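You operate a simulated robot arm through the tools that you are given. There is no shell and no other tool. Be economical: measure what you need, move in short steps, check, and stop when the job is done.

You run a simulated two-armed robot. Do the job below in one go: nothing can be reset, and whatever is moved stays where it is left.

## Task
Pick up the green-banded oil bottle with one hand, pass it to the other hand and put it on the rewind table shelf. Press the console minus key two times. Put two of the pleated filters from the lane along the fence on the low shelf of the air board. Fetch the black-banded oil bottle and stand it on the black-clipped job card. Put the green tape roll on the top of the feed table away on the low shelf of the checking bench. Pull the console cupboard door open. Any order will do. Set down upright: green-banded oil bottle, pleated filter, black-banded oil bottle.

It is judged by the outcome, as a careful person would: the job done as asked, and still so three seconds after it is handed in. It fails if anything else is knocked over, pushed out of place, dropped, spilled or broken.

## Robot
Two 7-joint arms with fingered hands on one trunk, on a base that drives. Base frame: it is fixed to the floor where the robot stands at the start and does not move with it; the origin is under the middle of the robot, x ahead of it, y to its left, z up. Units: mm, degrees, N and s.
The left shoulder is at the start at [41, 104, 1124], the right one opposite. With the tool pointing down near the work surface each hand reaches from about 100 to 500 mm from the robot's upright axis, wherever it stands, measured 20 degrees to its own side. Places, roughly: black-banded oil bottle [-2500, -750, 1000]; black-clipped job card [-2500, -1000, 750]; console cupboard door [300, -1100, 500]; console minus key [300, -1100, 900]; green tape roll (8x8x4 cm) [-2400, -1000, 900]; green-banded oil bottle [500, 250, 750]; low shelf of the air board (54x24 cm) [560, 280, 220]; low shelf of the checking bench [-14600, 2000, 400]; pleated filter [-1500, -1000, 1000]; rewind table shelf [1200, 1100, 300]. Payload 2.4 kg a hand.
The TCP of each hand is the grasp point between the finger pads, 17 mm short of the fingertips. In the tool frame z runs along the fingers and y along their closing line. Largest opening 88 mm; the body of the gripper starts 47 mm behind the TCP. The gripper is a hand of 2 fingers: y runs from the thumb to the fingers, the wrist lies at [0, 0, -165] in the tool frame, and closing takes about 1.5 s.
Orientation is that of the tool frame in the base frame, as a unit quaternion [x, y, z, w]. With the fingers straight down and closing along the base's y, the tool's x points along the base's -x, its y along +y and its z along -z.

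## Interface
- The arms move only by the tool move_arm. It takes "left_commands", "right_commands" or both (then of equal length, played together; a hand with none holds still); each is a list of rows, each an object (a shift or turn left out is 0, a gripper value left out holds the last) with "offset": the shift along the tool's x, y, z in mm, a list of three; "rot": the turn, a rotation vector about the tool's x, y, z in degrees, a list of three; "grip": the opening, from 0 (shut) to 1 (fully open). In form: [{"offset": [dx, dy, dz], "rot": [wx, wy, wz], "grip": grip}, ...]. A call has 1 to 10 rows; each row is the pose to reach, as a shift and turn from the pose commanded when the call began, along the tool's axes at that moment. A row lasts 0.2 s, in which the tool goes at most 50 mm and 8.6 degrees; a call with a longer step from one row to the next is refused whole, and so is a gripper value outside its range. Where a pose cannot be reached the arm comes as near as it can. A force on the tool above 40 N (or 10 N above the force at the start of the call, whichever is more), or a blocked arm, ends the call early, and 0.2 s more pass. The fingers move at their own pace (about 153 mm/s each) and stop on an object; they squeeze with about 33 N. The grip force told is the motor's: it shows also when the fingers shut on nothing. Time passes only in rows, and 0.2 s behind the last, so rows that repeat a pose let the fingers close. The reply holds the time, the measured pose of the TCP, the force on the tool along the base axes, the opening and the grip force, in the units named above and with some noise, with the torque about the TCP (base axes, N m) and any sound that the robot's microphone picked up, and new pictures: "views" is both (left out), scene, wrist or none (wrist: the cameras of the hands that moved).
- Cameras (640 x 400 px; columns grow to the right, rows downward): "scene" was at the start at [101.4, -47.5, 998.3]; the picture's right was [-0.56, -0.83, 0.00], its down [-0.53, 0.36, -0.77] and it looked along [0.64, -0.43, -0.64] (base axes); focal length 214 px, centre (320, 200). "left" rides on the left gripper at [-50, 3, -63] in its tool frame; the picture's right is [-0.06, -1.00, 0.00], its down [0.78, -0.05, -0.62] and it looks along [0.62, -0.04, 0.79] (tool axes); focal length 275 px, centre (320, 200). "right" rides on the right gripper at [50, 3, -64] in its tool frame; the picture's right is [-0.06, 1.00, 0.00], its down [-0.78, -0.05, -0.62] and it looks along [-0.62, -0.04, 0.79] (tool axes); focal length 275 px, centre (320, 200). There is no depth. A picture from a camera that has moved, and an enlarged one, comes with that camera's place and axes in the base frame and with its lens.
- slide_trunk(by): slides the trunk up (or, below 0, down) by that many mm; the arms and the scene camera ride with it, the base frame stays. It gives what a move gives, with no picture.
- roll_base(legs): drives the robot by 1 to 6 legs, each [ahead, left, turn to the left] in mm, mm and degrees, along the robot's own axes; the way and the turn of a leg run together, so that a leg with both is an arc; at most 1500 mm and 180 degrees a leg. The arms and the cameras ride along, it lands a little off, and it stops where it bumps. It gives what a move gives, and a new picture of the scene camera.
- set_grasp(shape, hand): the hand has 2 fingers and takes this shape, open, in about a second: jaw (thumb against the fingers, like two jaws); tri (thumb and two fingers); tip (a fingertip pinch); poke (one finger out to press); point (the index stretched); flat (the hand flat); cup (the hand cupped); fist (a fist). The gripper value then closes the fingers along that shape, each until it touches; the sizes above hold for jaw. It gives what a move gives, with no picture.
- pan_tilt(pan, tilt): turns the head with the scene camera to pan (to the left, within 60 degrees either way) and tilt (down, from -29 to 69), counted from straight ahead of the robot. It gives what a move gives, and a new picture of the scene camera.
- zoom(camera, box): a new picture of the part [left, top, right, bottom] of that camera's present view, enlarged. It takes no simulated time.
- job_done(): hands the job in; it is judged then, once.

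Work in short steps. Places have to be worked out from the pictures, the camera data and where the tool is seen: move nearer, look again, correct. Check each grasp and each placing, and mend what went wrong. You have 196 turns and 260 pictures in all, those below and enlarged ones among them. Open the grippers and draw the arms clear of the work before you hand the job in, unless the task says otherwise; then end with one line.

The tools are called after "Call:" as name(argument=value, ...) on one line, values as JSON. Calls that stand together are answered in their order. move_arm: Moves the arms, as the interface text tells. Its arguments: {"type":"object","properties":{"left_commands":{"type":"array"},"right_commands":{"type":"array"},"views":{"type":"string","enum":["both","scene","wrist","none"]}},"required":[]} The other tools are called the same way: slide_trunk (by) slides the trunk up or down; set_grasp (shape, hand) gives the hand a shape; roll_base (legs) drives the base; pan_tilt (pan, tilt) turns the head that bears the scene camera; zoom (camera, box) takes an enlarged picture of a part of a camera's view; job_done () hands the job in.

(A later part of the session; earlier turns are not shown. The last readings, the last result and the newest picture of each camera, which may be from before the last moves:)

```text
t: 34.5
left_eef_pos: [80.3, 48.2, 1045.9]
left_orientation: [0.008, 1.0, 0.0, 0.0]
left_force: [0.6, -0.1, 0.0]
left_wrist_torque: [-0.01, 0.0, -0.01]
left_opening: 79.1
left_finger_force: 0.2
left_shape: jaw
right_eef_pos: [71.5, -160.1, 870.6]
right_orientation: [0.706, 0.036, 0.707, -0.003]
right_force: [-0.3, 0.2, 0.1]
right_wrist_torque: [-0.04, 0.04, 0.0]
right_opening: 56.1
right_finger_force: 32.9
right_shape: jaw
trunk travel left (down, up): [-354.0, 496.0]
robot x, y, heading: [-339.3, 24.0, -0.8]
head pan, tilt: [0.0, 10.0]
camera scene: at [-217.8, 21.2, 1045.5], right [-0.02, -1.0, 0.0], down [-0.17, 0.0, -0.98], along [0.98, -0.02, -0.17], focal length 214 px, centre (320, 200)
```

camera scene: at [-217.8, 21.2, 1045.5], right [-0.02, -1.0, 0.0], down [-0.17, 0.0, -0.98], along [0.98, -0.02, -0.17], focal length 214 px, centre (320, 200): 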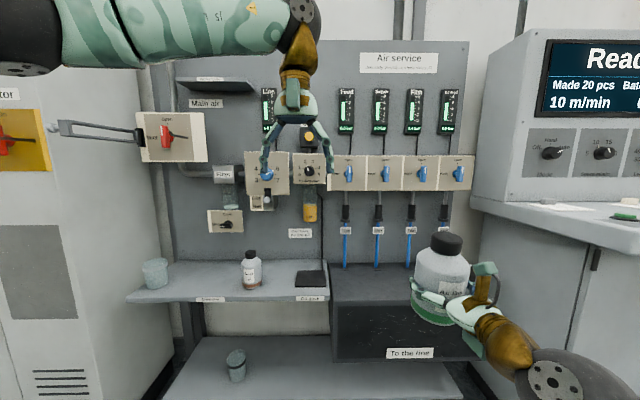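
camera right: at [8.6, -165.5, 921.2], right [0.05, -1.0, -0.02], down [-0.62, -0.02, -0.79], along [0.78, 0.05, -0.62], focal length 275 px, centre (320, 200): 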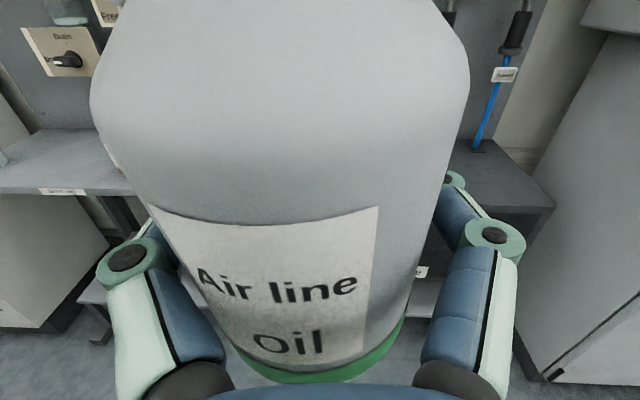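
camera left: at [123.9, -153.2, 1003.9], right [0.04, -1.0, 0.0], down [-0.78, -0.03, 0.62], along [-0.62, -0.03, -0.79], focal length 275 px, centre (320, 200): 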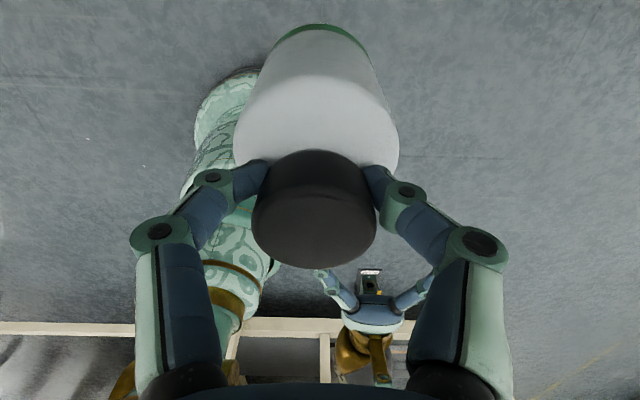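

Handover complete. I tuck the left arm to the side and look left before driving.

Call:
move_arm(left_commands=[{"offset": [30, 40, 0]}, {"offset": [60, 80, 0]}, {"offset": [90, 120, 0]}, {"offset": [120, 160, 0]}, {"offset": [150, 200, 0]}, {"offset": [170, 230, 0]}], right_commands=[{"offset": [0, 10, 0]}, {"offset": [0, 20, 0]}, {"offset": [0, 30, 0]}, {"offset": [0, 40, 0]}, {"offset": [0, 50, 0]}, {"offset": [0, 60, 0]}], views="none")

Call:
roll_base(legs=[[-100, 1100, 0]])

Call:
pan_tilt(pan=0, tilt=25)

```text
t: 35.9
left_eef_pos: [-87.1, 279.2, 1042.2]
left_orientation: [0.009, 1.0, 0.001, 0.0]
left_force: [-0.2, -0.4, 1.0]
left_wrist_torque: [0.02, 0.03, 0.01]
left_opening: 79.2
left_finger_force: 0.1
left_shape: jaw
right_eef_pos: [74.4, -220.1, 874.7]
right_orientation: [0.706, 0.034, 0.707, -0.002]
right_force: [0.5, 0.6, -2.5]
right_wrist_torque: [-0.02, -0.03, 0.03]
right_opening: 56.1
right_finger_force: 32.9
right_shape: jaw
trunk travel left (down, up): [-354.0, 496.0]
robot x, y, heading: [-341.4, 22.8, -1.1]
head pan, tilt: [0.0, 10.0]
```

```text
t: 41.5
left_eef_pos: [-167.5, 1368.7, 1042.5]
left_orientation: [0.01, 1.0, 0.0, 0.0]
left_force: [-0.7, -1.0, 0.3]
left_wrist_torque: [0.01, 0.01, 0.01]
left_opening: 79.1
left_finger_force: 0.0
left_shape: jaw
right_eef_pos: [-7.8, 866.8, 875.0]
right_orientation: [0.707, 0.034, 0.707, -0.001]
right_force: [0.7, 0.1, -2.9]
right_wrist_torque: [-0.04, -0.02, 0.0]
right_opening: 55.8
right_finger_force: 33.3
right_shape: jaw
trunk travel left (down, up): [-354.0, 496.0]
robot x, y, heading: [-418.9, 1112.6, -1.0]
head pan, tilt: [0.0, 10.0]
camera scene: at [-299.0, 1110.1, 1045.5], right [-0.02, -1.0, 0.0], down [-0.17, 0.0, -0.98], along [0.98, -0.02, -0.17], focal length 214 px, centre (320, 200)
```

scene: 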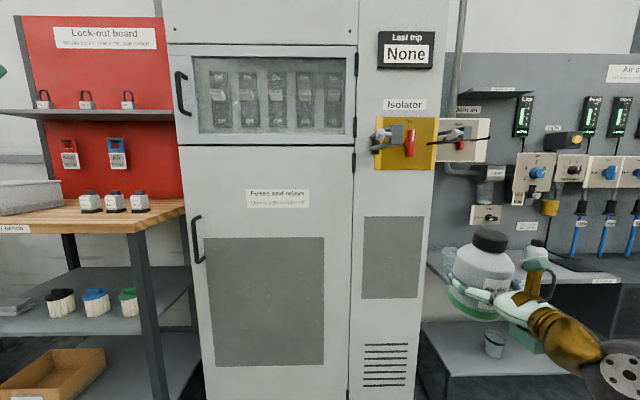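

```text
t: 42.2
left_eef_pos: [-165.9, 1367.8, 1043.8]
left_orientation: [0.01, 1.0, 0.0, 0.0]
left_force: [0.9, 0.2, -0.1]
left_wrist_torque: [-0.03, -0.01, 0.01]
left_opening: 79.2
left_finger_force: 0.0
left_shape: jaw
right_eef_pos: [-7.1, 868.8, 874.7]
right_orientation: [0.707, 0.034, 0.707, 0.0]
right_force: [0.4, -0.5, -2.4]
right_wrist_torque: [-0.02, -0.04, -0.04]
right_opening: 55.7
right_finger_force: 33.2
right_shape: jaw
trunk travel left (down, up): [-354.0, 496.0]
robot x, y, heading: [-424.5, 1110.6, -1.0]
head pan, tilt: [0.0, 25.0]
camera scene: at [-299.9, 1110.1, 1021.2], right [-0.02, -1.0, 0.0], down [-0.42, 0.01, -0.91], along [0.91, -0.02, -0.42], focal length 214 px, centre (320, 200)
```

scene: 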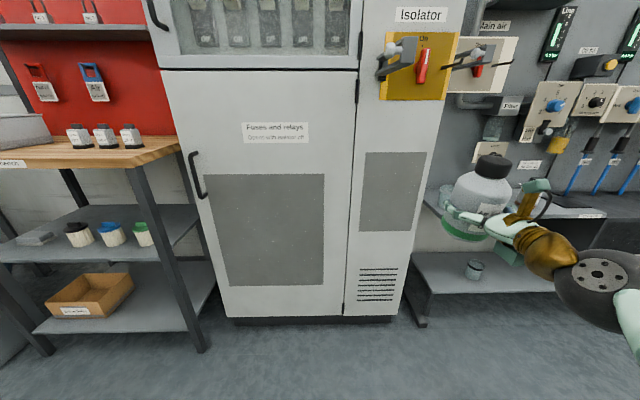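

I read the labels on the wooden bench to identify it.

Call:
zoom(camera="scene", box=[0, 120, 200, 320])

Call:
pan_tilt(pan=58, tilt=12)

Call:
pan_tilt(pan=58, tilt=13)

```text
2.00 times, centred on (100, 220) of scene
camera zoom: at [-299.9, 1110.1, 1021.2], right [-0.02, -1.0, 0.0], down [-0.42, 0.01, -0.91], along [0.91, -0.02, -0.42], focal length 429 px, centre (760, 160)
```

zoom: 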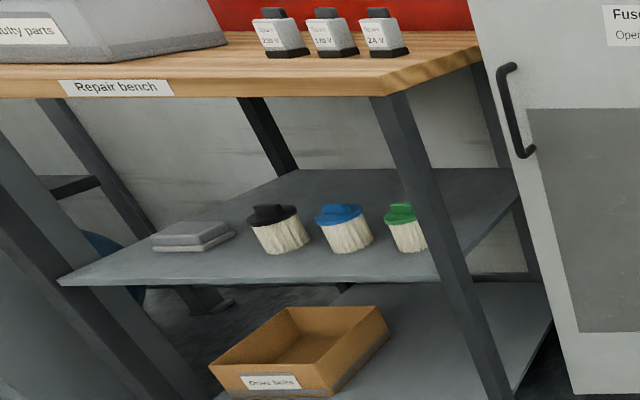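

```text
t: 43.5
left_eef_pos: [-166.6, 1366.9, 1042.0]
left_orientation: [0.01, 1.0, 0.0, 0.0]
left_force: [0.4, -0.4, -0.6]
left_wrist_torque: [0.0, 0.0, 0.03]
left_opening: 79.2
left_finger_force: 0.1
left_shape: jaw
right_eef_pos: [-8.5, 868.0, 875.3]
right_orientation: [0.706, 0.034, 0.707, 0.0]
right_force: [-0.3, 0.4, -2.8]
right_wrist_torque: [-0.02, -0.05, 0.0]
right_opening: 55.8
right_finger_force: 33.5
right_shape: jaw
trunk travel left (down, up): [-354.0, 496.0]
robot x, y, heading: [-418.8, 1110.1, -0.9]
head pan, tilt: [58.0, 12.0]
camera scene: at [-340.6, 1189.7, 1041.5], right [0.83, -0.55, 0.0], down [-0.12, -0.18, -0.98], along [0.54, 0.82, -0.22], focal length 214 px, centre (320, 200)
```

scene: 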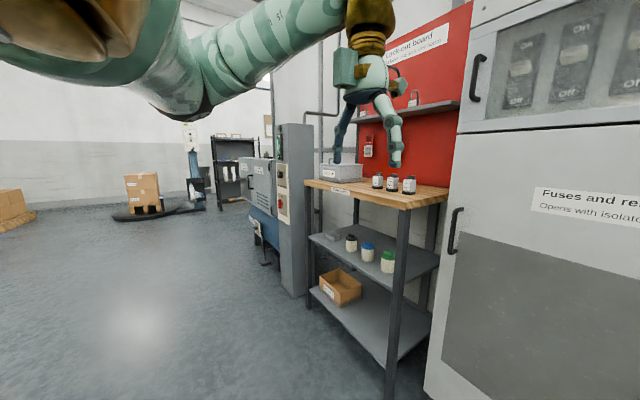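

```text
t: 44.1
left_eef_pos: [-167.9, 1367.9, 1042.9]
left_orientation: [0.009, 1.0, 0.0, 0.001]
left_force: [-0.7, -0.3, -0.6]
left_wrist_torque: [0.0, -0.02, 0.01]
left_opening: 79.0
left_finger_force: 0.2
left_shape: jaw
right_eef_pos: [-8.2, 867.8, 874.7]
right_orientation: [0.707, 0.034, 0.707, -0.001]
right_force: [0.1, 0.4, -1.9]
right_wrist_torque: [-0.01, -0.01, 0.02]
right_opening: 55.5
right_finger_force: 32.8
right_shape: jaw
trunk travel left (down, up): [-354.0, 496.0]
robot x, y, heading: [-425.3, 1113.3, -1.3]
head pan, tilt: [58.0, 13.0]
camera scene: at [-341.0, 1190.0, 1040.6], right [0.84, -0.55, 0.0], down [-0.12, -0.19, -0.97], along [0.53, 0.82, -0.23], focal length 214 px, centre (320, 200)
```

scene: 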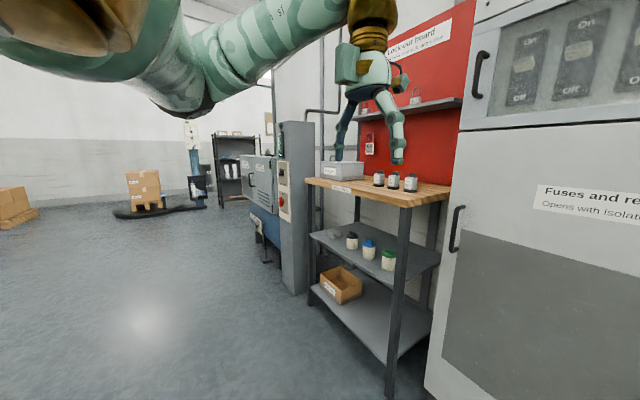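

This is the repair bench, not the rewind table. I turn around to survey the rest of the room.

Call:
pan_tilt(pan=0, tilt=12)

Call:
roll_base(legs=[[-100, 0, 90]])

Call:
roll_base(legs=[[0, 0, 90]])

Call:
roll_base(legs=[[0, 0, 90]])

```text
t: 45.4
left_eef_pos: [-166.2, 1367.7, 1043.1]
left_orientation: [0.009, 1.0, 0.0, 0.0]
left_force: [0.3, 0.4, -0.8]
left_wrist_torque: [-0.02, 0.0, 0.01]
left_opening: 79.2
left_finger_force: 0.0
left_shape: jaw
right_eef_pos: [-8.2, 868.0, 875.2]
right_orientation: [0.707, 0.035, 0.707, -0.001]
right_force: [-0.1, -0.4, -2.0]
right_wrist_torque: [0.02, -0.02, -0.02]
right_opening: 56.0
right_finger_force: 33.1
right_shape: jaw
trunk travel left (down, up): [-354.0, 496.0]
robot x, y, heading: [-424.7, 1110.3, -1.0]
head pan, tilt: [0.0, 12.0]
camera scene: at [-321.8, 1173.5, 1036.8], right [0.66, -0.75, 0.0], down [-0.2, -0.17, -0.96], along [0.72, 0.64, -0.27], focal length 214 px, centre (320, 200)
```

scene: 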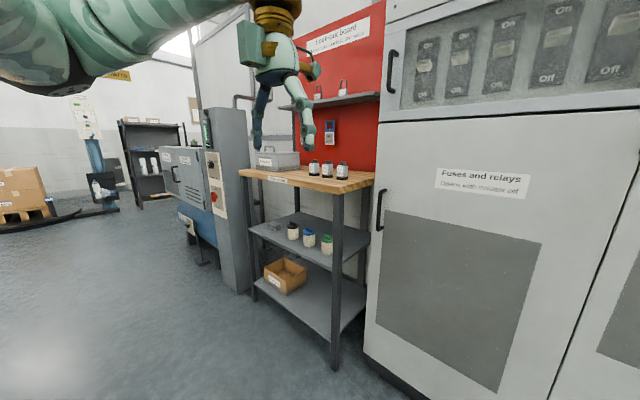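

```text
t: 49.6
left_eef_pos: [-744.6, 1303.8, 1042.9]
left_orientation: [-0.703, 0.711, 0.001, 0.0]
left_force: [0.1, -0.3, 0.6]
left_wrist_torque: [0.0, 0.03, -0.01]
left_opening: 78.9
left_finger_force: 0.1
left_shape: jaw
right_eef_pos: [-248.3, 1466.7, 875.0]
right_orientation: [0.473, 0.526, 0.497, -0.503]
right_force: [0.4, -0.7, -2.3]
right_wrist_torque: [0.0, 0.02, 0.02]
right_opening: 55.7
right_finger_force: 33.0
right_shape: jaw
trunk travel left (down, up): [-354.0, 496.0]
robot x, y, heading: [-488.1, 1048.5, 89.2]
head pan, tilt: [0.0, 12.0]
camera scene: at [-547.8, 1152.8, 1035.8], right [0.77, 0.64, 0.0], down [0.18, -0.21, -0.96], along [-0.62, 0.74, -0.28], focal length 214 px, centre (320, 200)
```

scene: 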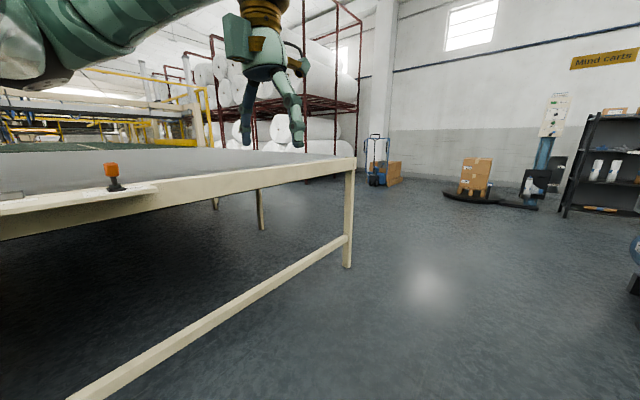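

```text
t: 53.9
left_eef_pos: [-736.8, 787.4, 1043.3]
left_orientation: [1.0, 0.001, -0.001, 0.0]
left_force: [-0.3, -0.2, 0.4]
left_wrist_torque: [0.02, 0.02, 0.01]
left_opening: 79.2
left_finger_force: 0.2
left_shape: jaw
right_eef_pos: [-909.9, 1284.2, 874.9]
right_orientation: [0.043, -0.706, 0.009, 0.707]
right_force: [0.1, -0.4, -1.9]
right_wrist_torque: [0.02, 0.03, 0.0]
right_opening: 55.5
right_finger_force: 33.4
right_shape: jaw
trunk travel left (down, up): [-354.0, 496.0]
robot x, y, heading: [-485.1, 1047.9, -179.8]
head pan, tilt: [0.0, 12.0]
camera scene: at [-592.9, 991.4, 1035.2], right [-0.62, 0.78, 0.0], down [0.22, 0.17, -0.96], along [-0.75, -0.6, -0.28], focal length 214 px, centre (320, 200)
```

scene: 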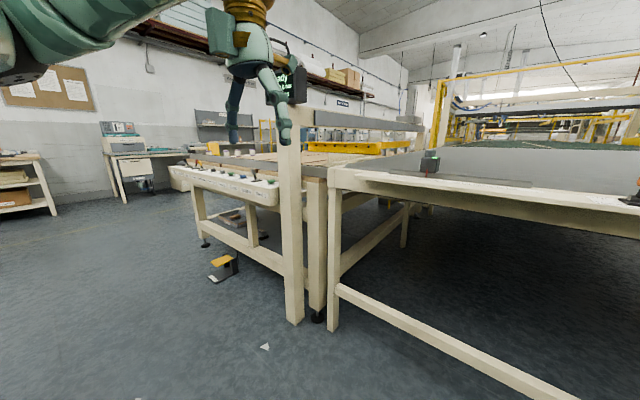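

```text
t: 58.1
left_eef_pos: [-234.1, 792.8, 1042.6]
left_orientation: [0.716, 0.698, 0.0, 0.0]
left_force: [0.0, 0.6, 0.0]
left_wrist_torque: [-0.03, -0.03, 0.01]
left_opening: 79.3
left_finger_force: 0.1
left_shape: jaw
right_eef_pos: [-732.5, 635.1, 874.7]
right_orientation: [0.523, -0.476, 0.5, 0.5]
right_force: [-0.1, 0.6, -3.7]
right_wrist_torque: [-0.01, -0.03, 0.04]
right_opening: 55.5
right_finger_force: 33.0
right_shape: jaw
trunk travel left (down, up): [-354.0, 496.0]
robot x, y, heading: [-490.2, 1052.4, -91.3]
head pan, tilt: [0.0, 12.0]
camera scene: at [-491.2, 924.9, 1042.3], right [-1.0, 0.02, 0.0], down [0.0, 0.21, -0.98], along [-0.02, -0.98, -0.21], focal length 214 px, centre (320, 200)
```

scene: 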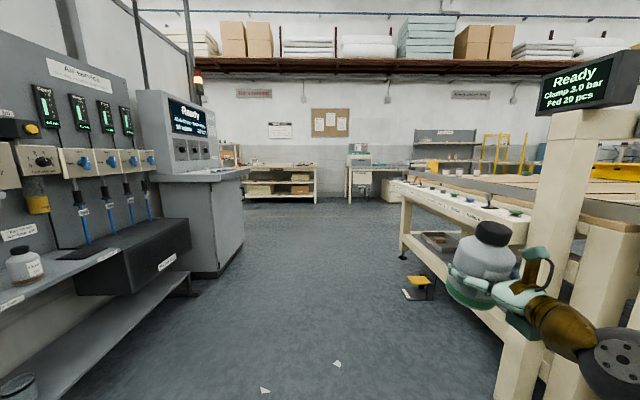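

The feeding machine lies behind. I zoom in on the far wall tables and labels to find the rewind table.

Call:
zoom(camera="scene", box=[220, 80, 420, 220])

Call:
zoom(camera="scene", box=[400, 80, 640, 230])

```text
2.86 times, centred on (320, 150) of scene
camera zoom: at [-491.2, 924.9, 1042.3], right [-1.0, 0.02, 0.0], down [0.0, 0.21, -0.98], along [-0.02, -0.98, -0.21], focal length 613 px, centre (320, 343)
```

zoom: 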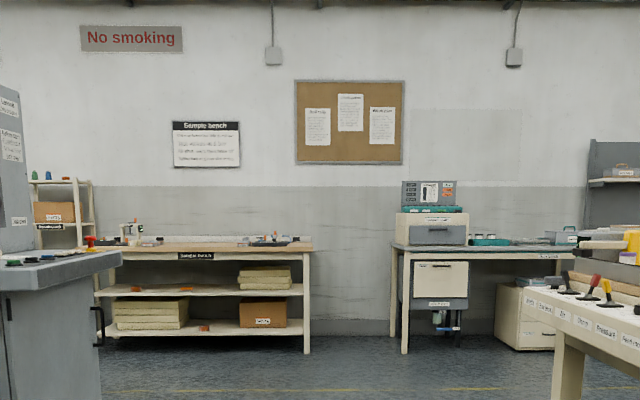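

```text
2.67 times, centred on (520, 155) of scene
camera zoom: at [-491.2, 924.9, 1042.3], right [-1.0, 0.02, 0.0], down [0.0, 0.21, -0.98], along [-0.02, -0.98, -0.21], focal length 572 px, centre (-213, 320)
```

zoom: 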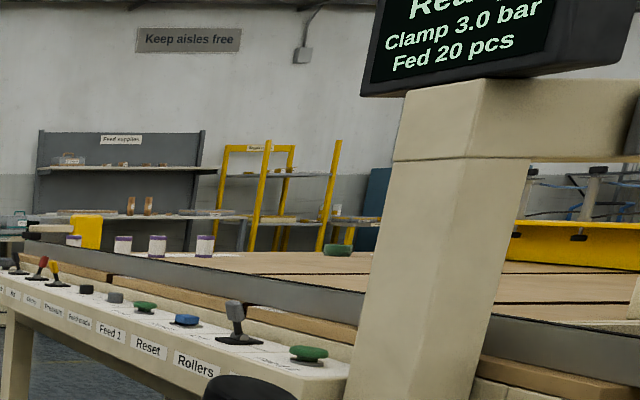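

The filters (purple-capped, white) seem to stand on the feed table by its fence. The big table north-west of the post could be the rewind table; I step away from it and face it.

Call:
roll_base(legs=[[0, 200, 0], [0, 0, -90]])

Call:
pan_tilt(pan=-30, tilt=15)

Call:
pan_tilt(pan=-30, tilt=16)

```text
t: 59.6
left_eef_pos: [-73.6, 787.6, 1045.1]
left_orientation: [0.718, 0.696, 0.003, 0.003]
left_force: [0.6, 0.4, 0.0]
left_wrist_torque: [0.01, -0.02, -0.02]
left_opening: 79.0
left_finger_force: 0.2
left_shape: jaw
right_eef_pos: [-571.1, 633.3, 871.5]
right_orientation: [0.52, -0.48, 0.5, 0.499]
right_force: [0.3, -0.6, -1.5]
right_wrist_torque: [-0.04, 0.04, 0.02]
right_opening: 55.4
right_finger_force: 32.8
right_shape: jaw
trunk travel left (down, up): [-354.0, 496.0]
robot x, y, heading: [-316.5, 1044.9, -91.6]
head pan, tilt: [0.0, 12.0]
stopped in leg 1: the robot was blocked; the commanded pose is now the measured one
camera scene: at [-328.0, 921.6, 1042.7], right [-1.0, 0.03, -0.01], down [0.01, 0.21, -0.98], along [-0.03, -0.98, -0.21], focal length 214 px, centre (320, 200)
```

scene: 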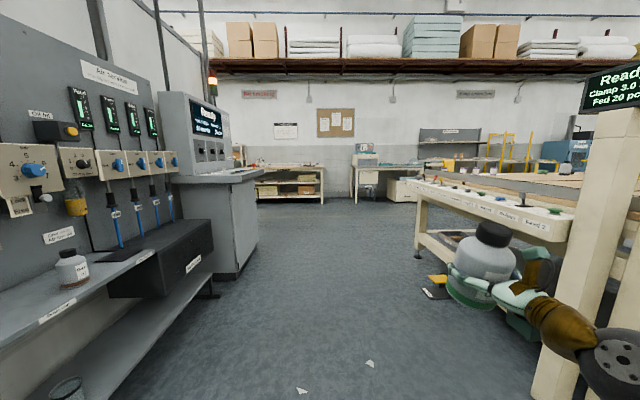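

```text
t: 60.5
left_eef_pos: [-70.7, 786.5, 1044.8]
left_orientation: [0.718, 0.696, 0.002, 0.003]
left_force: [-0.2, 0.1, -0.7]
left_wrist_torque: [-0.01, -0.02, 0.0]
left_opening: 79.2
left_finger_force: 0.0
left_shape: jaw
right_eef_pos: [-570.7, 633.5, 871.8]
right_orientation: [0.52, -0.48, 0.5, 0.5]
right_force: [-0.8, -0.4, -2.8]
right_wrist_torque: [-0.02, -0.02, -0.01]
right_opening: 55.3
right_finger_force: 32.8
right_shape: jaw
trunk travel left (down, up): [-354.0, 496.0]
robot x, y, heading: [-315.5, 1046.7, -91.7]
head pan, tilt: [-30.0, 15.0]
camera scene: at [-374.1, 935.0, 1036.8], right [-0.85, 0.52, -0.01], down [0.14, 0.22, -0.96], along [-0.5, -0.82, -0.26], focal length 214 px, centre (320, 200)
```

scene: 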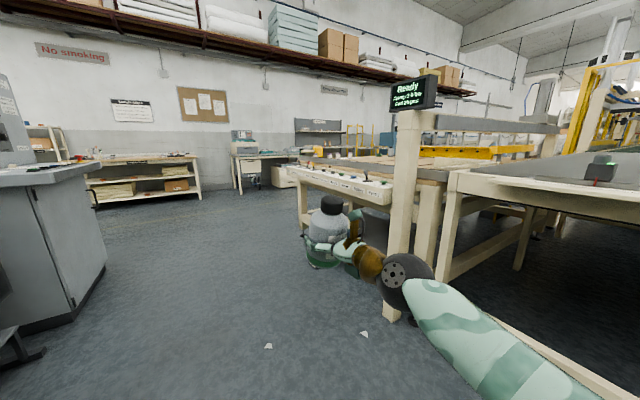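

```text
t: 61.1
left_eef_pos: [-70.9, 786.6, 1044.7]
left_orientation: [0.719, 0.695, 0.002, 0.002]
left_force: [-0.3, 0.3, -0.5]
left_wrist_torque: [0.0, -0.01, 0.02]
left_opening: 78.8
left_finger_force: 0.1
left_shape: jaw
right_eef_pos: [-569.9, 631.8, 873.1]
right_orientation: [0.52, -0.48, 0.5, 0.5]
right_force: [-0.7, 0.4, -2.3]
right_wrist_torque: [-0.01, 0.02, 0.01]
right_opening: 55.5
right_finger_force: 33.4
right_shape: jaw
trunk travel left (down, up): [-354.0, 496.0]
robot x, y, heading: [-315.7, 1045.4, -91.8]
head pan, tilt: [-30.0, 16.0]
camera scene: at [-374.1, 934.9, 1035.2], right [-0.85, 0.52, -0.01], down [0.15, 0.23, -0.96], along [-0.5, -0.82, -0.28], focal length 214 px, centre (320, 200)
```

scene: 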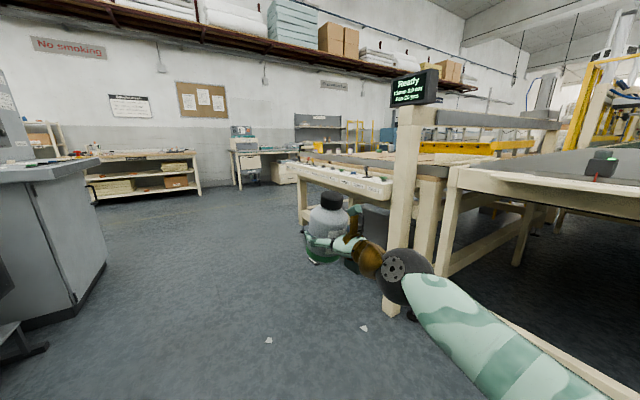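

The base was blocked on its left (likely the arm against the cabinet); I back off from it and look along the machine to the north-west.

Call:
roll_base(legs=[[0, -120, 0]])

Call:
pan_tilt(pan=-60, tilt=10)

Call:
pan_tilt(pan=60, tilt=15)

Call:
pan_tilt(pan=59, tilt=25)

```text
t: 62.4
left_eef_pos: [-180.7, 790.9, 1042.3]
left_orientation: [0.716, 0.698, -0.001, 0.0]
left_force: [-0.6, 0.2, -0.5]
left_wrist_torque: [-0.02, 0.02, 0.01]
left_opening: 78.6
left_finger_force: 0.0
left_shape: jaw
right_eef_pos: [-679.5, 633.8, 873.6]
right_orientation: [0.523, -0.476, 0.499, 0.5]
right_force: [0.3, 0.1, -2.1]
right_wrist_torque: [-0.03, -0.01, -0.02]
right_opening: 55.3
right_finger_force: 32.8
right_shape: jaw
trunk travel left (down, up): [-354.0, 496.0]
robot x, y, heading: [-435.6, 1047.3, -91.3]
head pan, tilt: [-30.0, 16.0]
camera scene: at [-484.5, 937.2, 1035.7], right [-0.85, 0.52, 0.0], down [0.14, 0.24, -0.96], along [-0.5, -0.82, -0.28], focal length 214 px, centre (320, 200)
```

scene: 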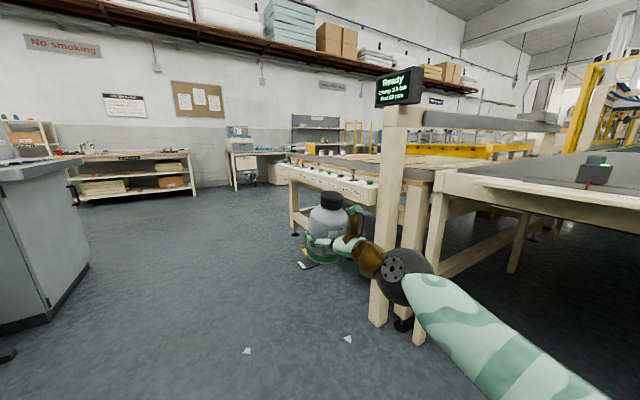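

```text
t: 63.3
left_eef_pos: [-180.5, 791.7, 1042.1]
left_orientation: [0.716, 0.698, -0.001, -0.001]
left_force: [0.4, 0.0, -0.5]
left_wrist_torque: [-0.01, 0.0, 0.02]
left_opening: 79.0
left_finger_force: 0.2
left_shape: jaw
right_eef_pos: [-679.6, 633.4, 874.5]
right_orientation: [0.523, -0.477, 0.499, 0.5]
right_force: [-0.4, -0.1, -1.8]
right_wrist_torque: [-0.01, 0.0, -0.02]
right_opening: 55.3
right_finger_force: 33.2
right_shape: jaw
trunk travel left (down, up): [-354.0, 496.0]
robot x, y, heading: [-436.3, 1046.4, -91.1]
head pan, tilt: [-60.0, 10.0]
camera scene: at [-516.7, 970.6, 1042.0], right [-0.5, 0.87, 0.0], down [0.18, 0.11, -0.98], along [-0.85, -0.49, -0.21], focal length 214 px, centre (320, 200)
```

scene: 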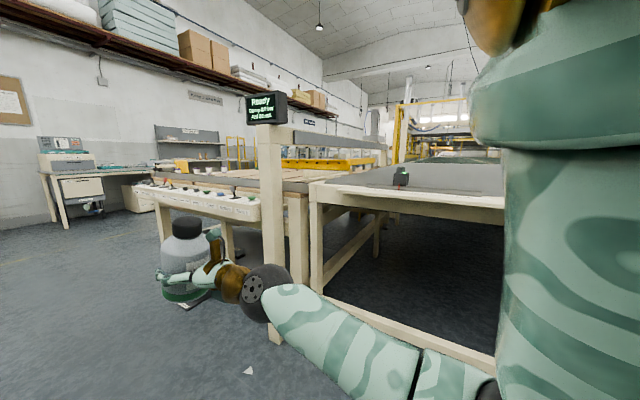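

```text
t: 65.3
left_eef_pos: [-180.3, 791.8, 1042.7]
left_orientation: [0.717, 0.697, -0.001, -0.001]
left_force: [-0.2, -1.4, -0.2]
left_wrist_torque: [0.01, -0.01, 0.03]
left_opening: 79.1
left_finger_force: 0.0
left_shape: jaw
right_eef_pos: [-680.1, 633.3, 874.4]
right_orientation: [0.522, -0.478, 0.499, 0.5]
right_force: [0.0, 0.0, -1.9]
right_wrist_torque: [-0.03, -0.01, 0.0]
right_opening: 55.3
right_finger_force: 33.5
right_shape: jaw
trunk travel left (down, up): [-354.0, 496.0]
robot x, y, heading: [-435.4, 1048.1, -91.1]
head pan, tilt: [60.0, 15.0]
camera scene: at [-356.0, 968.2, 1037.3], right [-0.52, -0.85, 0.0], down [-0.22, 0.14, -0.97], along [0.82, -0.5, -0.26], focal length 214 px, centre (320, 200)
```

scene: 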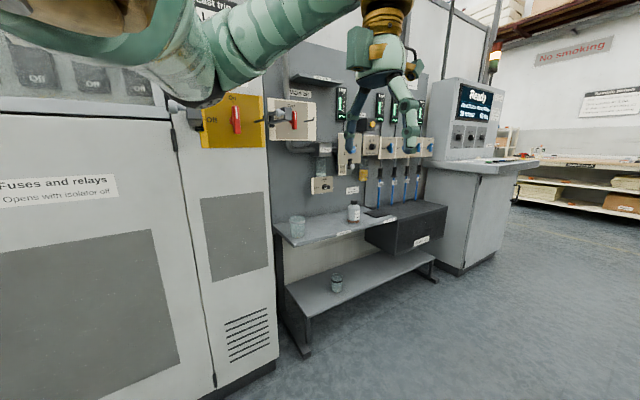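

```text
t: 66.0
left_eef_pos: [-181.3, 790.9, 1043.2]
left_orientation: [0.716, 0.698, -0.001, -0.001]
left_force: [0.4, 0.5, 0.0]
left_wrist_torque: [0.02, 0.01, 0.01]
left_opening: 79.0
left_finger_force: 0.1
left_shape: jaw
right_eef_pos: [-681.3, 632.8, 874.4]
right_orientation: [0.524, -0.476, 0.5, 0.499]
right_force: [0.0, -0.9, -2.5]
right_wrist_torque: [-0.02, -0.02, 0.0]
right_opening: 55.3
right_finger_force: 33.4
right_shape: jaw
trunk travel left (down, up): [-354.0, 496.0]
robot x, y, heading: [-436.0, 1045.8, -91.2]
head pan, tilt: [59.0, 25.0]
camera scene: at [-357.9, 967.8, 1021.2], right [-0.53, -0.85, 0.0], down [-0.36, 0.23, -0.91], along [0.77, -0.48, -0.42], focal length 214 px, centre (320, 200)
```

scene: 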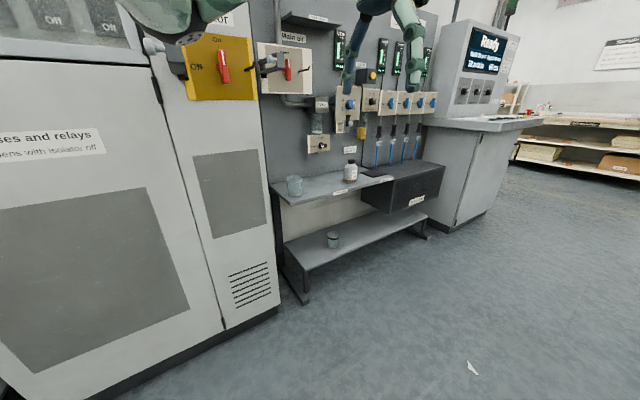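

The wall behind the air board is a partition that seems to end past the console; the rewind table is probably behind it. I drive down the aisle past the console.

Call:
pan_tilt(pan=0, tilt=12)

Call:
roll_base(legs=[[1500, 0, 0], [1300, 0, 0], [0, 0, 90]])

```text
t: 67.3
left_eef_pos: [-181.3, 792.0, 1041.7]
left_orientation: [0.716, 0.698, 0.0, -0.001]
left_force: [-0.7, -0.3, -0.6]
left_wrist_torque: [0.0, -0.02, 0.02]
left_opening: 79.1
left_finger_force: 0.1
left_shape: jaw
right_eef_pos: [-680.6, 633.9, 874.1]
right_orientation: [0.524, -0.476, 0.498, 0.501]
right_force: [0.4, -0.4, -2.9]
right_wrist_torque: [0.02, 0.04, 0.0]
right_opening: 55.6
right_finger_force: 33.5
right_shape: jaw
trunk travel left (down, up): [-354.0, 496.0]
robot x, y, heading: [-434.9, 1050.9, -91.4]
head pan, tilt: [0.0, 12.0]
camera scene: at [-437.8, 923.8, 1042.2], right [-1.0, 0.02, 0.0], down [0.0, 0.21, -0.98], along [-0.02, -0.98, -0.21], focal length 214 px, centre (320, 200)
```

scene: 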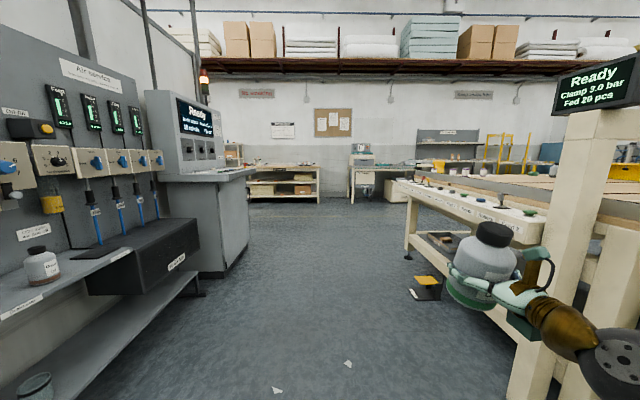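

```text
t: 84.3
left_eef_pos: [-229.0, -1403.9, 1041.7]
left_orientation: [-0.009, 1.0, -0.001, 0.0]
left_force: [-0.1, 0.0, 0.3]
left_wrist_torque: [-0.01, 0.03, 0.01]
left_opening: 79.3
left_finger_force: 0.1
left_shape: jaw
right_eef_pos: [-48.3, -1896.8, 873.1]
right_orientation: [0.706, 0.05, 0.706, -0.017]
right_force: [1.1, -0.1, -2.7]
right_wrist_torque: [0.01, -0.03, -0.01]
right_opening: 55.4
right_finger_force: 33.5
right_shape: jaw
trunk travel left (down, up): [-354.0, 496.0]
robot x, y, heading: [-471.6, -1669.5, 1.5]
head pan, tilt: [0.0, 12.0]
camera scene: at [-349.1, -1667.1, 1042.3], right [0.02, -1.0, 0.0], down [-0.21, -0.01, -0.98], along [0.98, 0.02, -0.21], focal length 214 px, centre (320, 200)
```

scene: 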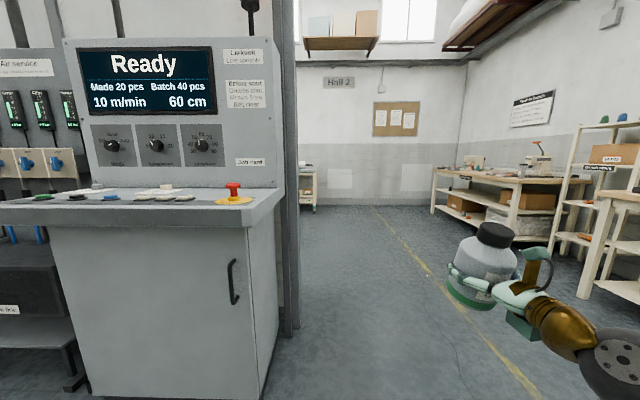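

The partition ends right after the console; I drive on and look around its corner.

Call:
roll_base(legs=[[1450, 0, 0], [0, 0, 88]])

```text
t: 88.3
left_eef_pos: [474.3, -1389.6, 1044.0]
left_orientation: [-0.006, 1.0, 0.005, -0.009]
left_force: [-22.8, 0.7, 7.6]
left_wrist_torque: [0.05, -2.26, 0.08]
left_opening: 79.0
left_finger_force: 0.1
left_shape: jaw
right_eef_pos: [660.4, -1882.8, 875.9]
right_orientation: [0.705, 0.049, 0.707, -0.015]
right_force: [-0.3, 0.2, -1.8]
right_wrist_torque: [0.01, -0.04, 0.0]
right_opening: 55.5
right_finger_force: 32.9
right_shape: jaw
trunk travel left (down, up): [-354.0, 496.0]
robot x, y, heading: [239.0, -1656.0, 1.2]
head pan, tilt: [0.0, 12.0]
stopped in leg 1: the force on the tool passed its limit at 206 N (the readings are from after the stop); the commanded pose is now the measured one
camera scene: at [358.9, -1652.4, 1042.7], right [0.02, -1.0, 0.0], down [-0.2, 0.0, -0.98], along [0.98, 0.02, -0.2], focal length 214 px, centre (320, 200)
```

scene: 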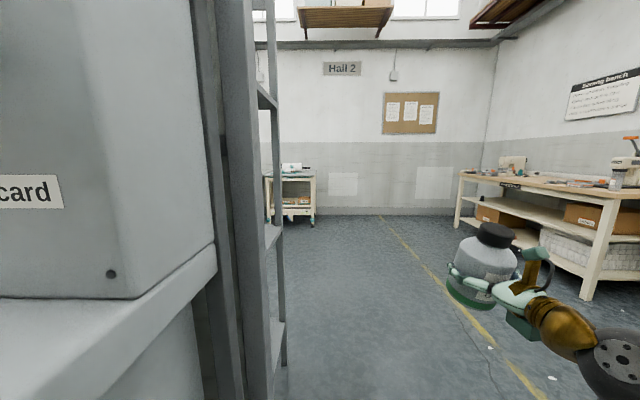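

The left hand bumped the console's side; I back off, sidestep right, then continue.

Call:
roll_base(legs=[[-100, 0, 0], [0, -350, 0]])

Call:
roll_base(legs=[[1300, 0, 0], [0, 0, 88]])

```text
t: 91.4
left_eef_pos: [387.9, -1748.4, 1041.8]
left_orientation: [-0.003, 1.0, 0.004, -0.01]
left_force: [0.8, -0.2, -0.3]
left_wrist_torque: [0.0, -0.01, -0.01]
left_opening: 79.2
left_finger_force: 0.2
left_shape: jaw
right_eef_pos: [572.6, -2241.0, 874.6]
right_orientation: [0.706, 0.048, 0.706, -0.014]
right_force: [0.2, 0.9, -2.7]
right_wrist_torque: [0.03, -0.02, 0.02]
right_opening: 55.1
right_finger_force: 32.7
right_shape: jaw
trunk travel left (down, up): [-354.0, 496.0]
robot x, y, heading: [145.7, -2014.2, 0.8]
head pan, tilt: [0.0, 12.0]
camera scene: at [271.7, -2009.7, 1042.3], right [0.02, -1.0, 0.0], down [-0.21, 0.0, -0.98], along [0.98, 0.02, -0.21], focal length 214 px, centre (320, 200)
```

scene: 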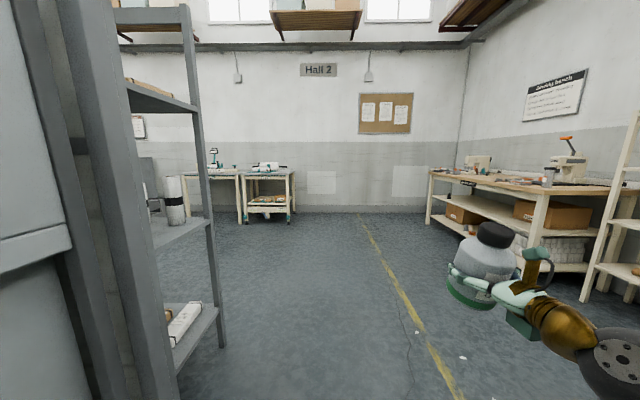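

```text
t: 101.5
left_eef_pos: [1160.0, -1741.1, 1042.4]
left_orientation: [-0.697, 0.717, -0.004, -0.012]
left_force: [0.1, -0.6, -0.2]
left_wrist_torque: [-0.03, 0.0, 0.0]
left_opening: 78.9
left_finger_force: 0.1
left_shape: jaw
right_eef_pos: [1657.4, -1576.0, 875.5]
right_orientation: [0.475, 0.525, 0.498, -0.501]
right_force: [-0.6, -0.2, -3.0]
right_wrist_torque: [0.03, 0.02, 0.02]
right_opening: 55.2
right_finger_force: 32.7
right_shape: jaw
trunk travel left (down, up): [-354.0, 496.0]
robot x, y, heading: [1416.7, -1990.6, 88.9]
head pan, tilt: [0.0, 12.0]
camera scene: at [1416.4, -1866.3, 1042.3], right [1.0, -0.02, 0.0], down [0.0, -0.21, -0.98], along [0.02, 0.98, -0.21], focal length 214 px, centre (320, 200)
```

scene: 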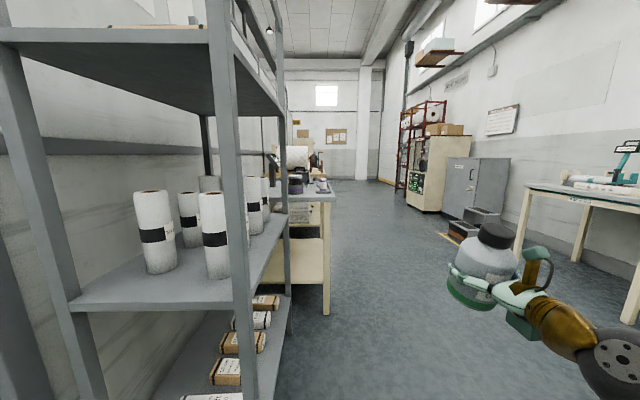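

A cream table with a roll stands against the other side of the partition; that's likely the rewind table. I sidestep to the aisle and drive north along it.

Call:
roll_base(legs=[[0, -620, 0], [1500, 0, 0]])

Call:
pan_tilt(pan=50, tilt=15)

Call:
pan_tilt(pan=51, tilt=20)

```text
t: 111.8
left_eef_pos: [1788.2, -337.1, 1043.1]
left_orientation: [0.711, -0.703, 0.005, 0.01]
left_force: [0.7, -1.0, -0.5]
left_wrist_torque: [0.0, 0.01, -0.02]
left_opening: 79.0
left_finger_force: 0.2
left_shape: jaw
right_eef_pos: [2280.5, -148.3, 873.6]
right_orientation: [0.464, 0.535, 0.487, -0.512]
right_force: [0.8, 0.4, -2.4]
right_wrist_torque: [0.02, -0.02, -0.01]
right_opening: 55.1
right_finger_force: 33.1
right_shape: jaw
trunk travel left (down, up): [-354.0, 496.0]
robot x, y, heading: [2053.6, -571.3, 91.5]
head pan, tilt: [0.0, 12.0]
camera scene: at [2051.2, -449.2, 1042.2], right [1.0, 0.03, 0.0], down [0.01, -0.21, -0.98], along [-0.03, 0.98, -0.21], focal length 214 px, centre (320, 200)
```

scene: 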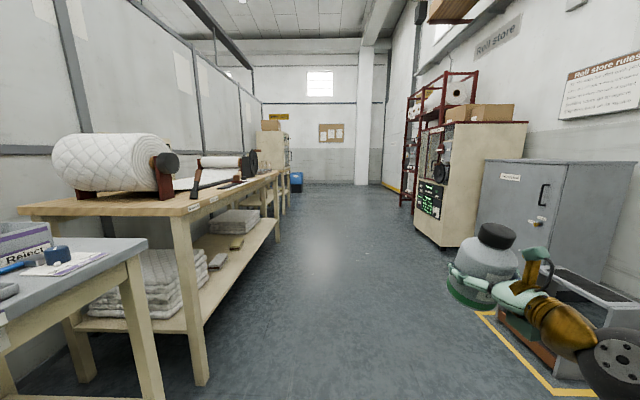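

```text
t: 113.0
left_eef_pos: [1788.4, -335.5, 1042.5]
left_orientation: [0.712, -0.702, 0.004, 0.01]
left_force: [0.9, 0.2, -0.5]
left_wrist_torque: [-0.01, 0.0, 0.01]
left_opening: 79.1
left_finger_force: 0.1
left_shape: jaw
right_eef_pos: [2279.7, -147.8, 873.8]
right_orientation: [0.464, 0.535, 0.487, -0.511]
right_force: [-0.2, 0.1, -2.3]
right_wrist_torque: [0.0, 0.0, 0.01]
right_opening: 55.2
right_finger_force: 32.7
right_shape: jaw
trunk travel left (down, up): [-354.0, 496.0]
robot x, y, heading: [2055.1, -574.7, 91.5]
head pan, tilt: [50.0, 15.0]
camera scene: at [1980.6, -484.2, 1037.3], right [0.62, 0.78, 0.0], down [0.2, -0.16, -0.97], along [-0.75, 0.6, -0.26], focal length 214 px, centre (320, 200)
```

scene: 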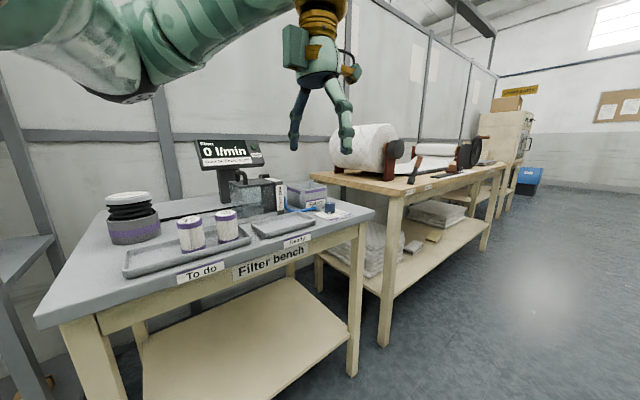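

```text
t: 113.7
left_eef_pos: [1787.2, -336.5, 1042.2]
left_orientation: [0.712, -0.702, 0.004, 0.011]
left_force: [0.9, 0.1, -1.1]
left_wrist_torque: [-0.01, 0.0, -0.03]
left_opening: 79.0
left_finger_force: 0.1
left_shape: jaw
right_eef_pos: [2279.3, -147.9, 874.0]
right_orientation: [0.463, 0.535, 0.487, -0.511]
right_force: [0.3, 0.0, -2.6]
right_wrist_torque: [0.04, 0.04, 0.02]
right_opening: 55.2
right_finger_force: 33.0
right_shape: jaw
trunk travel left (down, up): [-354.0, 496.0]
robot x, y, heading: [2056.6, -576.5, 91.5]
head pan, tilt: [51.0, 20.0]
camera scene: at [1979.8, -485.7, 1029.3], right [0.61, 0.79, 0.0], down [0.27, -0.21, -0.94], along [-0.75, 0.57, -0.34], focal length 214 px, centre (320, 200)
```

scene: 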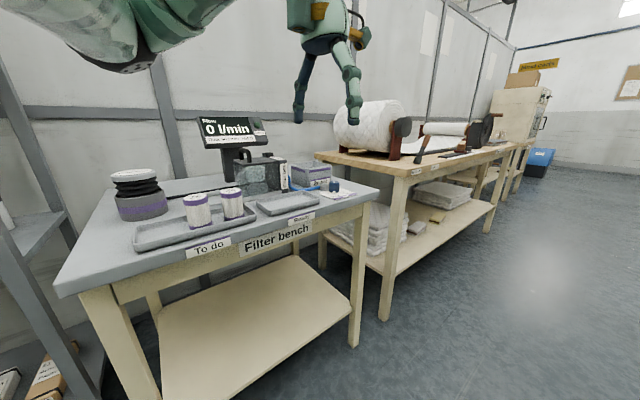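

That's the filter bench, and the wooden table past it with the roll should be the rewind table. I drive up to it and face it.

Call:
pan_tilt(pan=0, tilt=25)

Call:
roll_base(legs=[[1500, -50, 0], [0, 0, 88.5]])

```text
t: 114.8
left_eef_pos: [1787.7, -336.7, 1041.2]
left_orientation: [0.712, -0.702, 0.005, 0.011]
left_force: [0.0, -0.5, -0.2]
left_wrist_torque: [0.0, -0.02, -0.02]
left_opening: 79.2
left_finger_force: 0.1
left_shape: jaw
right_eef_pos: [2279.6, -148.6, 873.3]
right_orientation: [0.464, 0.534, 0.487, -0.512]
right_force: [0.2, -0.3, -2.7]
right_wrist_torque: [0.0, -0.03, -0.02]
right_opening: 55.0
right_finger_force: 32.7
right_shape: jaw
trunk travel left (down, up): [-354.0, 496.0]
robot x, y, heading: [2052.8, -569.1, 91.4]
head pan, tilt: [0.0, 25.0]
camera scene: at [2051.2, -450.3, 1021.1], right [1.0, 0.03, 0.0], down [0.01, -0.42, -0.91], along [-0.02, 0.91, -0.42], focal length 214 px, centre (320, 200)
```

scene: 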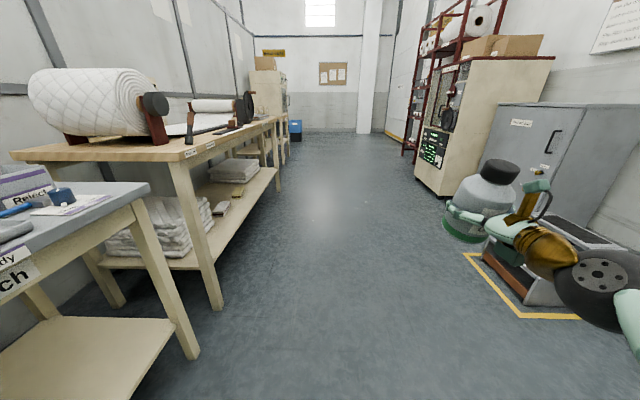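

```text
refused: leg 1 is longer than a leg can be; nothing moved
```

The leg was slightly too long; I resend it shorter.

Call:
roll_base(legs=[[1450, -50, 0], [0, 0, 88.5]])

```text
t: 125.8
left_eef_pos: [1831.8, 631.1, 1041.4]
left_orientation: [1.0, -0.023, 0.011, 0.005]
left_force: [-0.6, -0.3, 0.0]
left_wrist_torque: [-0.03, -0.02, 0.02]
left_opening: 79.2
left_finger_force: 0.1
left_shape: jaw
right_eef_pos: [1674.8, 1132.4, 874.1]
right_orientation: [-0.028, 0.707, 0.005, -0.706]
right_force: [0.0, -0.9, -0.6]
right_wrist_torque: [0.0, 0.07, 0.02]
right_opening: 54.8
right_finger_force: 33.3
right_shape: jaw
trunk travel left (down, up): [-354.0, 496.0]
robot x, y, heading: [2086.2, 880.4, 177.7]
head pan, tilt: [0.0, 25.0]
camera scene: at [1962.4, 886.6, 1021.1], right [0.04, 1.0, 0.0], down [0.42, -0.01, -0.91], along [-0.91, 0.03, -0.42], focal length 214 px, centre (320, 200)
```

scene: 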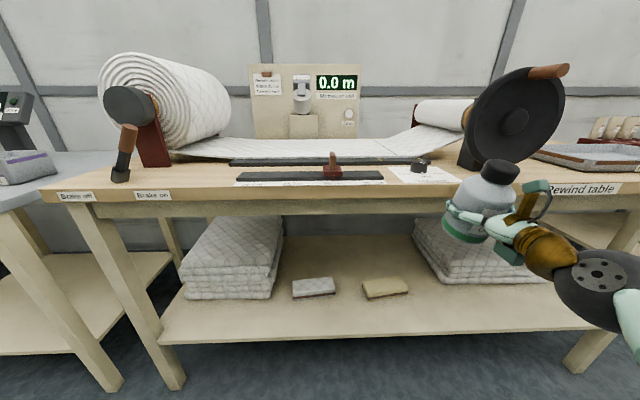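

Confirmed "Rewind table". I'll set the bottle at about [1400, 1033] on its shelf, in the gap between the two small blocks. First lower the trunk and the right hand.

Call:
slide_trunk(by=-350)

Call:
move_arm(right_commands=[{"offset": [-40, 0, 0]}, {"offset": [-80, 0, 0]}, {"offset": [-110, 0, 0]}])

```text
t: 129.2
left_eef_pos: [1806.7, 630.6, 657.6]
left_orientation: [0.994, -0.023, 0.103, 0.006]
left_force: [-1.1, 0.3, 0.3]
left_wrist_torque: [-0.01, -0.01, -0.03]
left_opening: 79.1
left_finger_force: 0.0
left_shape: jaw
right_eef_pos: [1675.2, 1132.1, 523.2]
right_orientation: [-0.029, 0.707, 0.004, -0.706]
right_force: [-1.4, 0.8, -2.6]
right_wrist_torque: [-0.03, 0.02, -0.06]
right_opening: 55.3
right_finger_force: 32.9
right_shape: jaw
trunk travel left (down, up): [-4.0, 846.0]
robot x, y, heading: [2085.0, 883.7, 178.0]
head pan, tilt: [0.0, 25.0]
```

```text
t: 130.0
left_eef_pos: [1806.5, 631.8, 658.3]
left_orientation: [0.995, -0.023, 0.102, 0.005]
left_force: [0.3, 1.0, -0.2]
left_wrist_torque: [0.0, -0.01, 0.0]
left_opening: 79.1
left_finger_force: 0.0
left_shape: jaw
right_eef_pos: [1674.2, 1140.6, 414.4]
right_orientation: [-0.028, 0.707, 0.004, -0.706]
right_force: [0.2, -0.3, -3.6]
right_wrist_torque: [-0.01, 0.05, -0.02]
right_opening: 55.3
right_finger_force: 32.9
right_shape: jaw
trunk travel left (down, up): [-4.0, 846.0]
robot x, y, heading: [2084.8, 882.7, 178.0]
head pan, tilt: [0.0, 25.0]
camera scene: at [1945.7, 887.2, 676.8], right [0.04, 1.0, 0.0], down [0.42, -0.01, -0.91], along [-0.91, 0.03, -0.42], focal length 214 px, centre (320, 200)
camera right: at [1737.1, 1142.4, 465.1], right [-0.03, 1.0, -0.02], down [0.62, 0.01, -0.78], along [-0.78, -0.04, -0.62], focal length 275 px, centre (320, 200)
```

scene: 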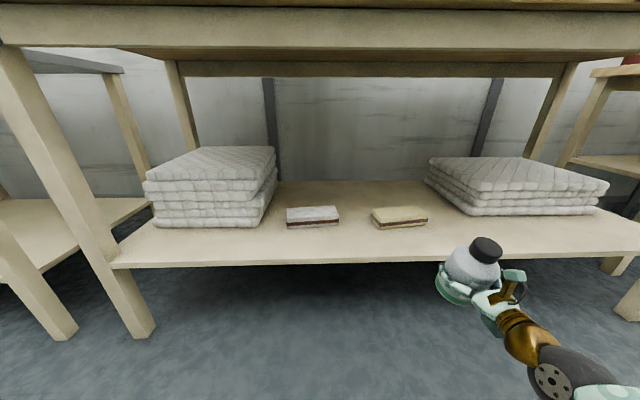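
right: 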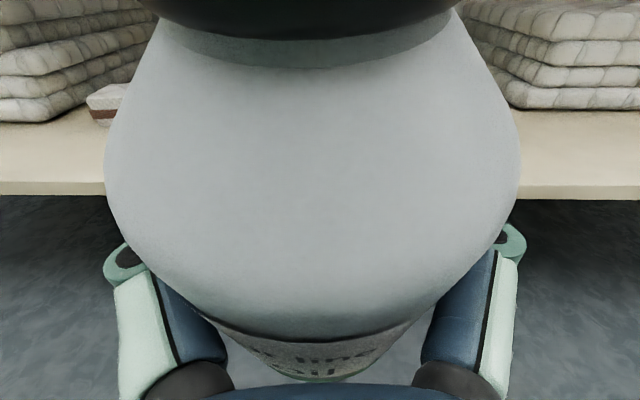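

I sidestep left to line up with the gap and drive in under the table top, with bottle base ~70 mm above the shelf.

Call:
roll_base(legs=[[0, 105, 0], [150, 0, 0]])

```text
t: 132.2
left_eef_pos: [1658.7, 528.8, 657.9]
left_orientation: [0.994, -0.021, 0.103, 0.006]
left_force: [0.2, -0.2, 0.0]
left_wrist_torque: [0.03, 0.02, 0.0]
left_opening: 79.1
left_finger_force: 0.1
left_shape: jaw
right_eef_pos: [1524.6, 1037.0, 414.9]
right_orientation: [-0.029, 0.707, 0.005, -0.706]
right_force: [0.7, -0.9, -3.3]
right_wrist_torque: [-0.03, 0.03, 0.0]
right_opening: 55.0
right_finger_force: 33.5
right_shape: jaw
trunk travel left (down, up): [-4.0, 846.0]
robot x, y, heading: [1941.7, 780.0, 177.7]
head pan, tilt: [0.0, 25.0]
camera scene: at [1797.7, 784.5, 676.8], right [0.03, 1.0, 0.0], down [0.42, -0.01, -0.91], along [-0.91, 0.03, -0.42], focal length 214 px, centre (320, 200)
```

scene: 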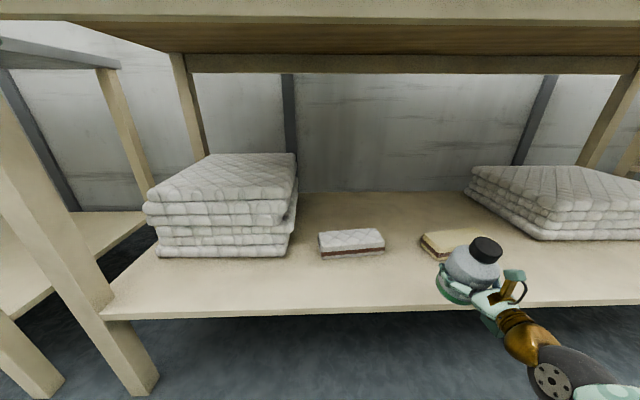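

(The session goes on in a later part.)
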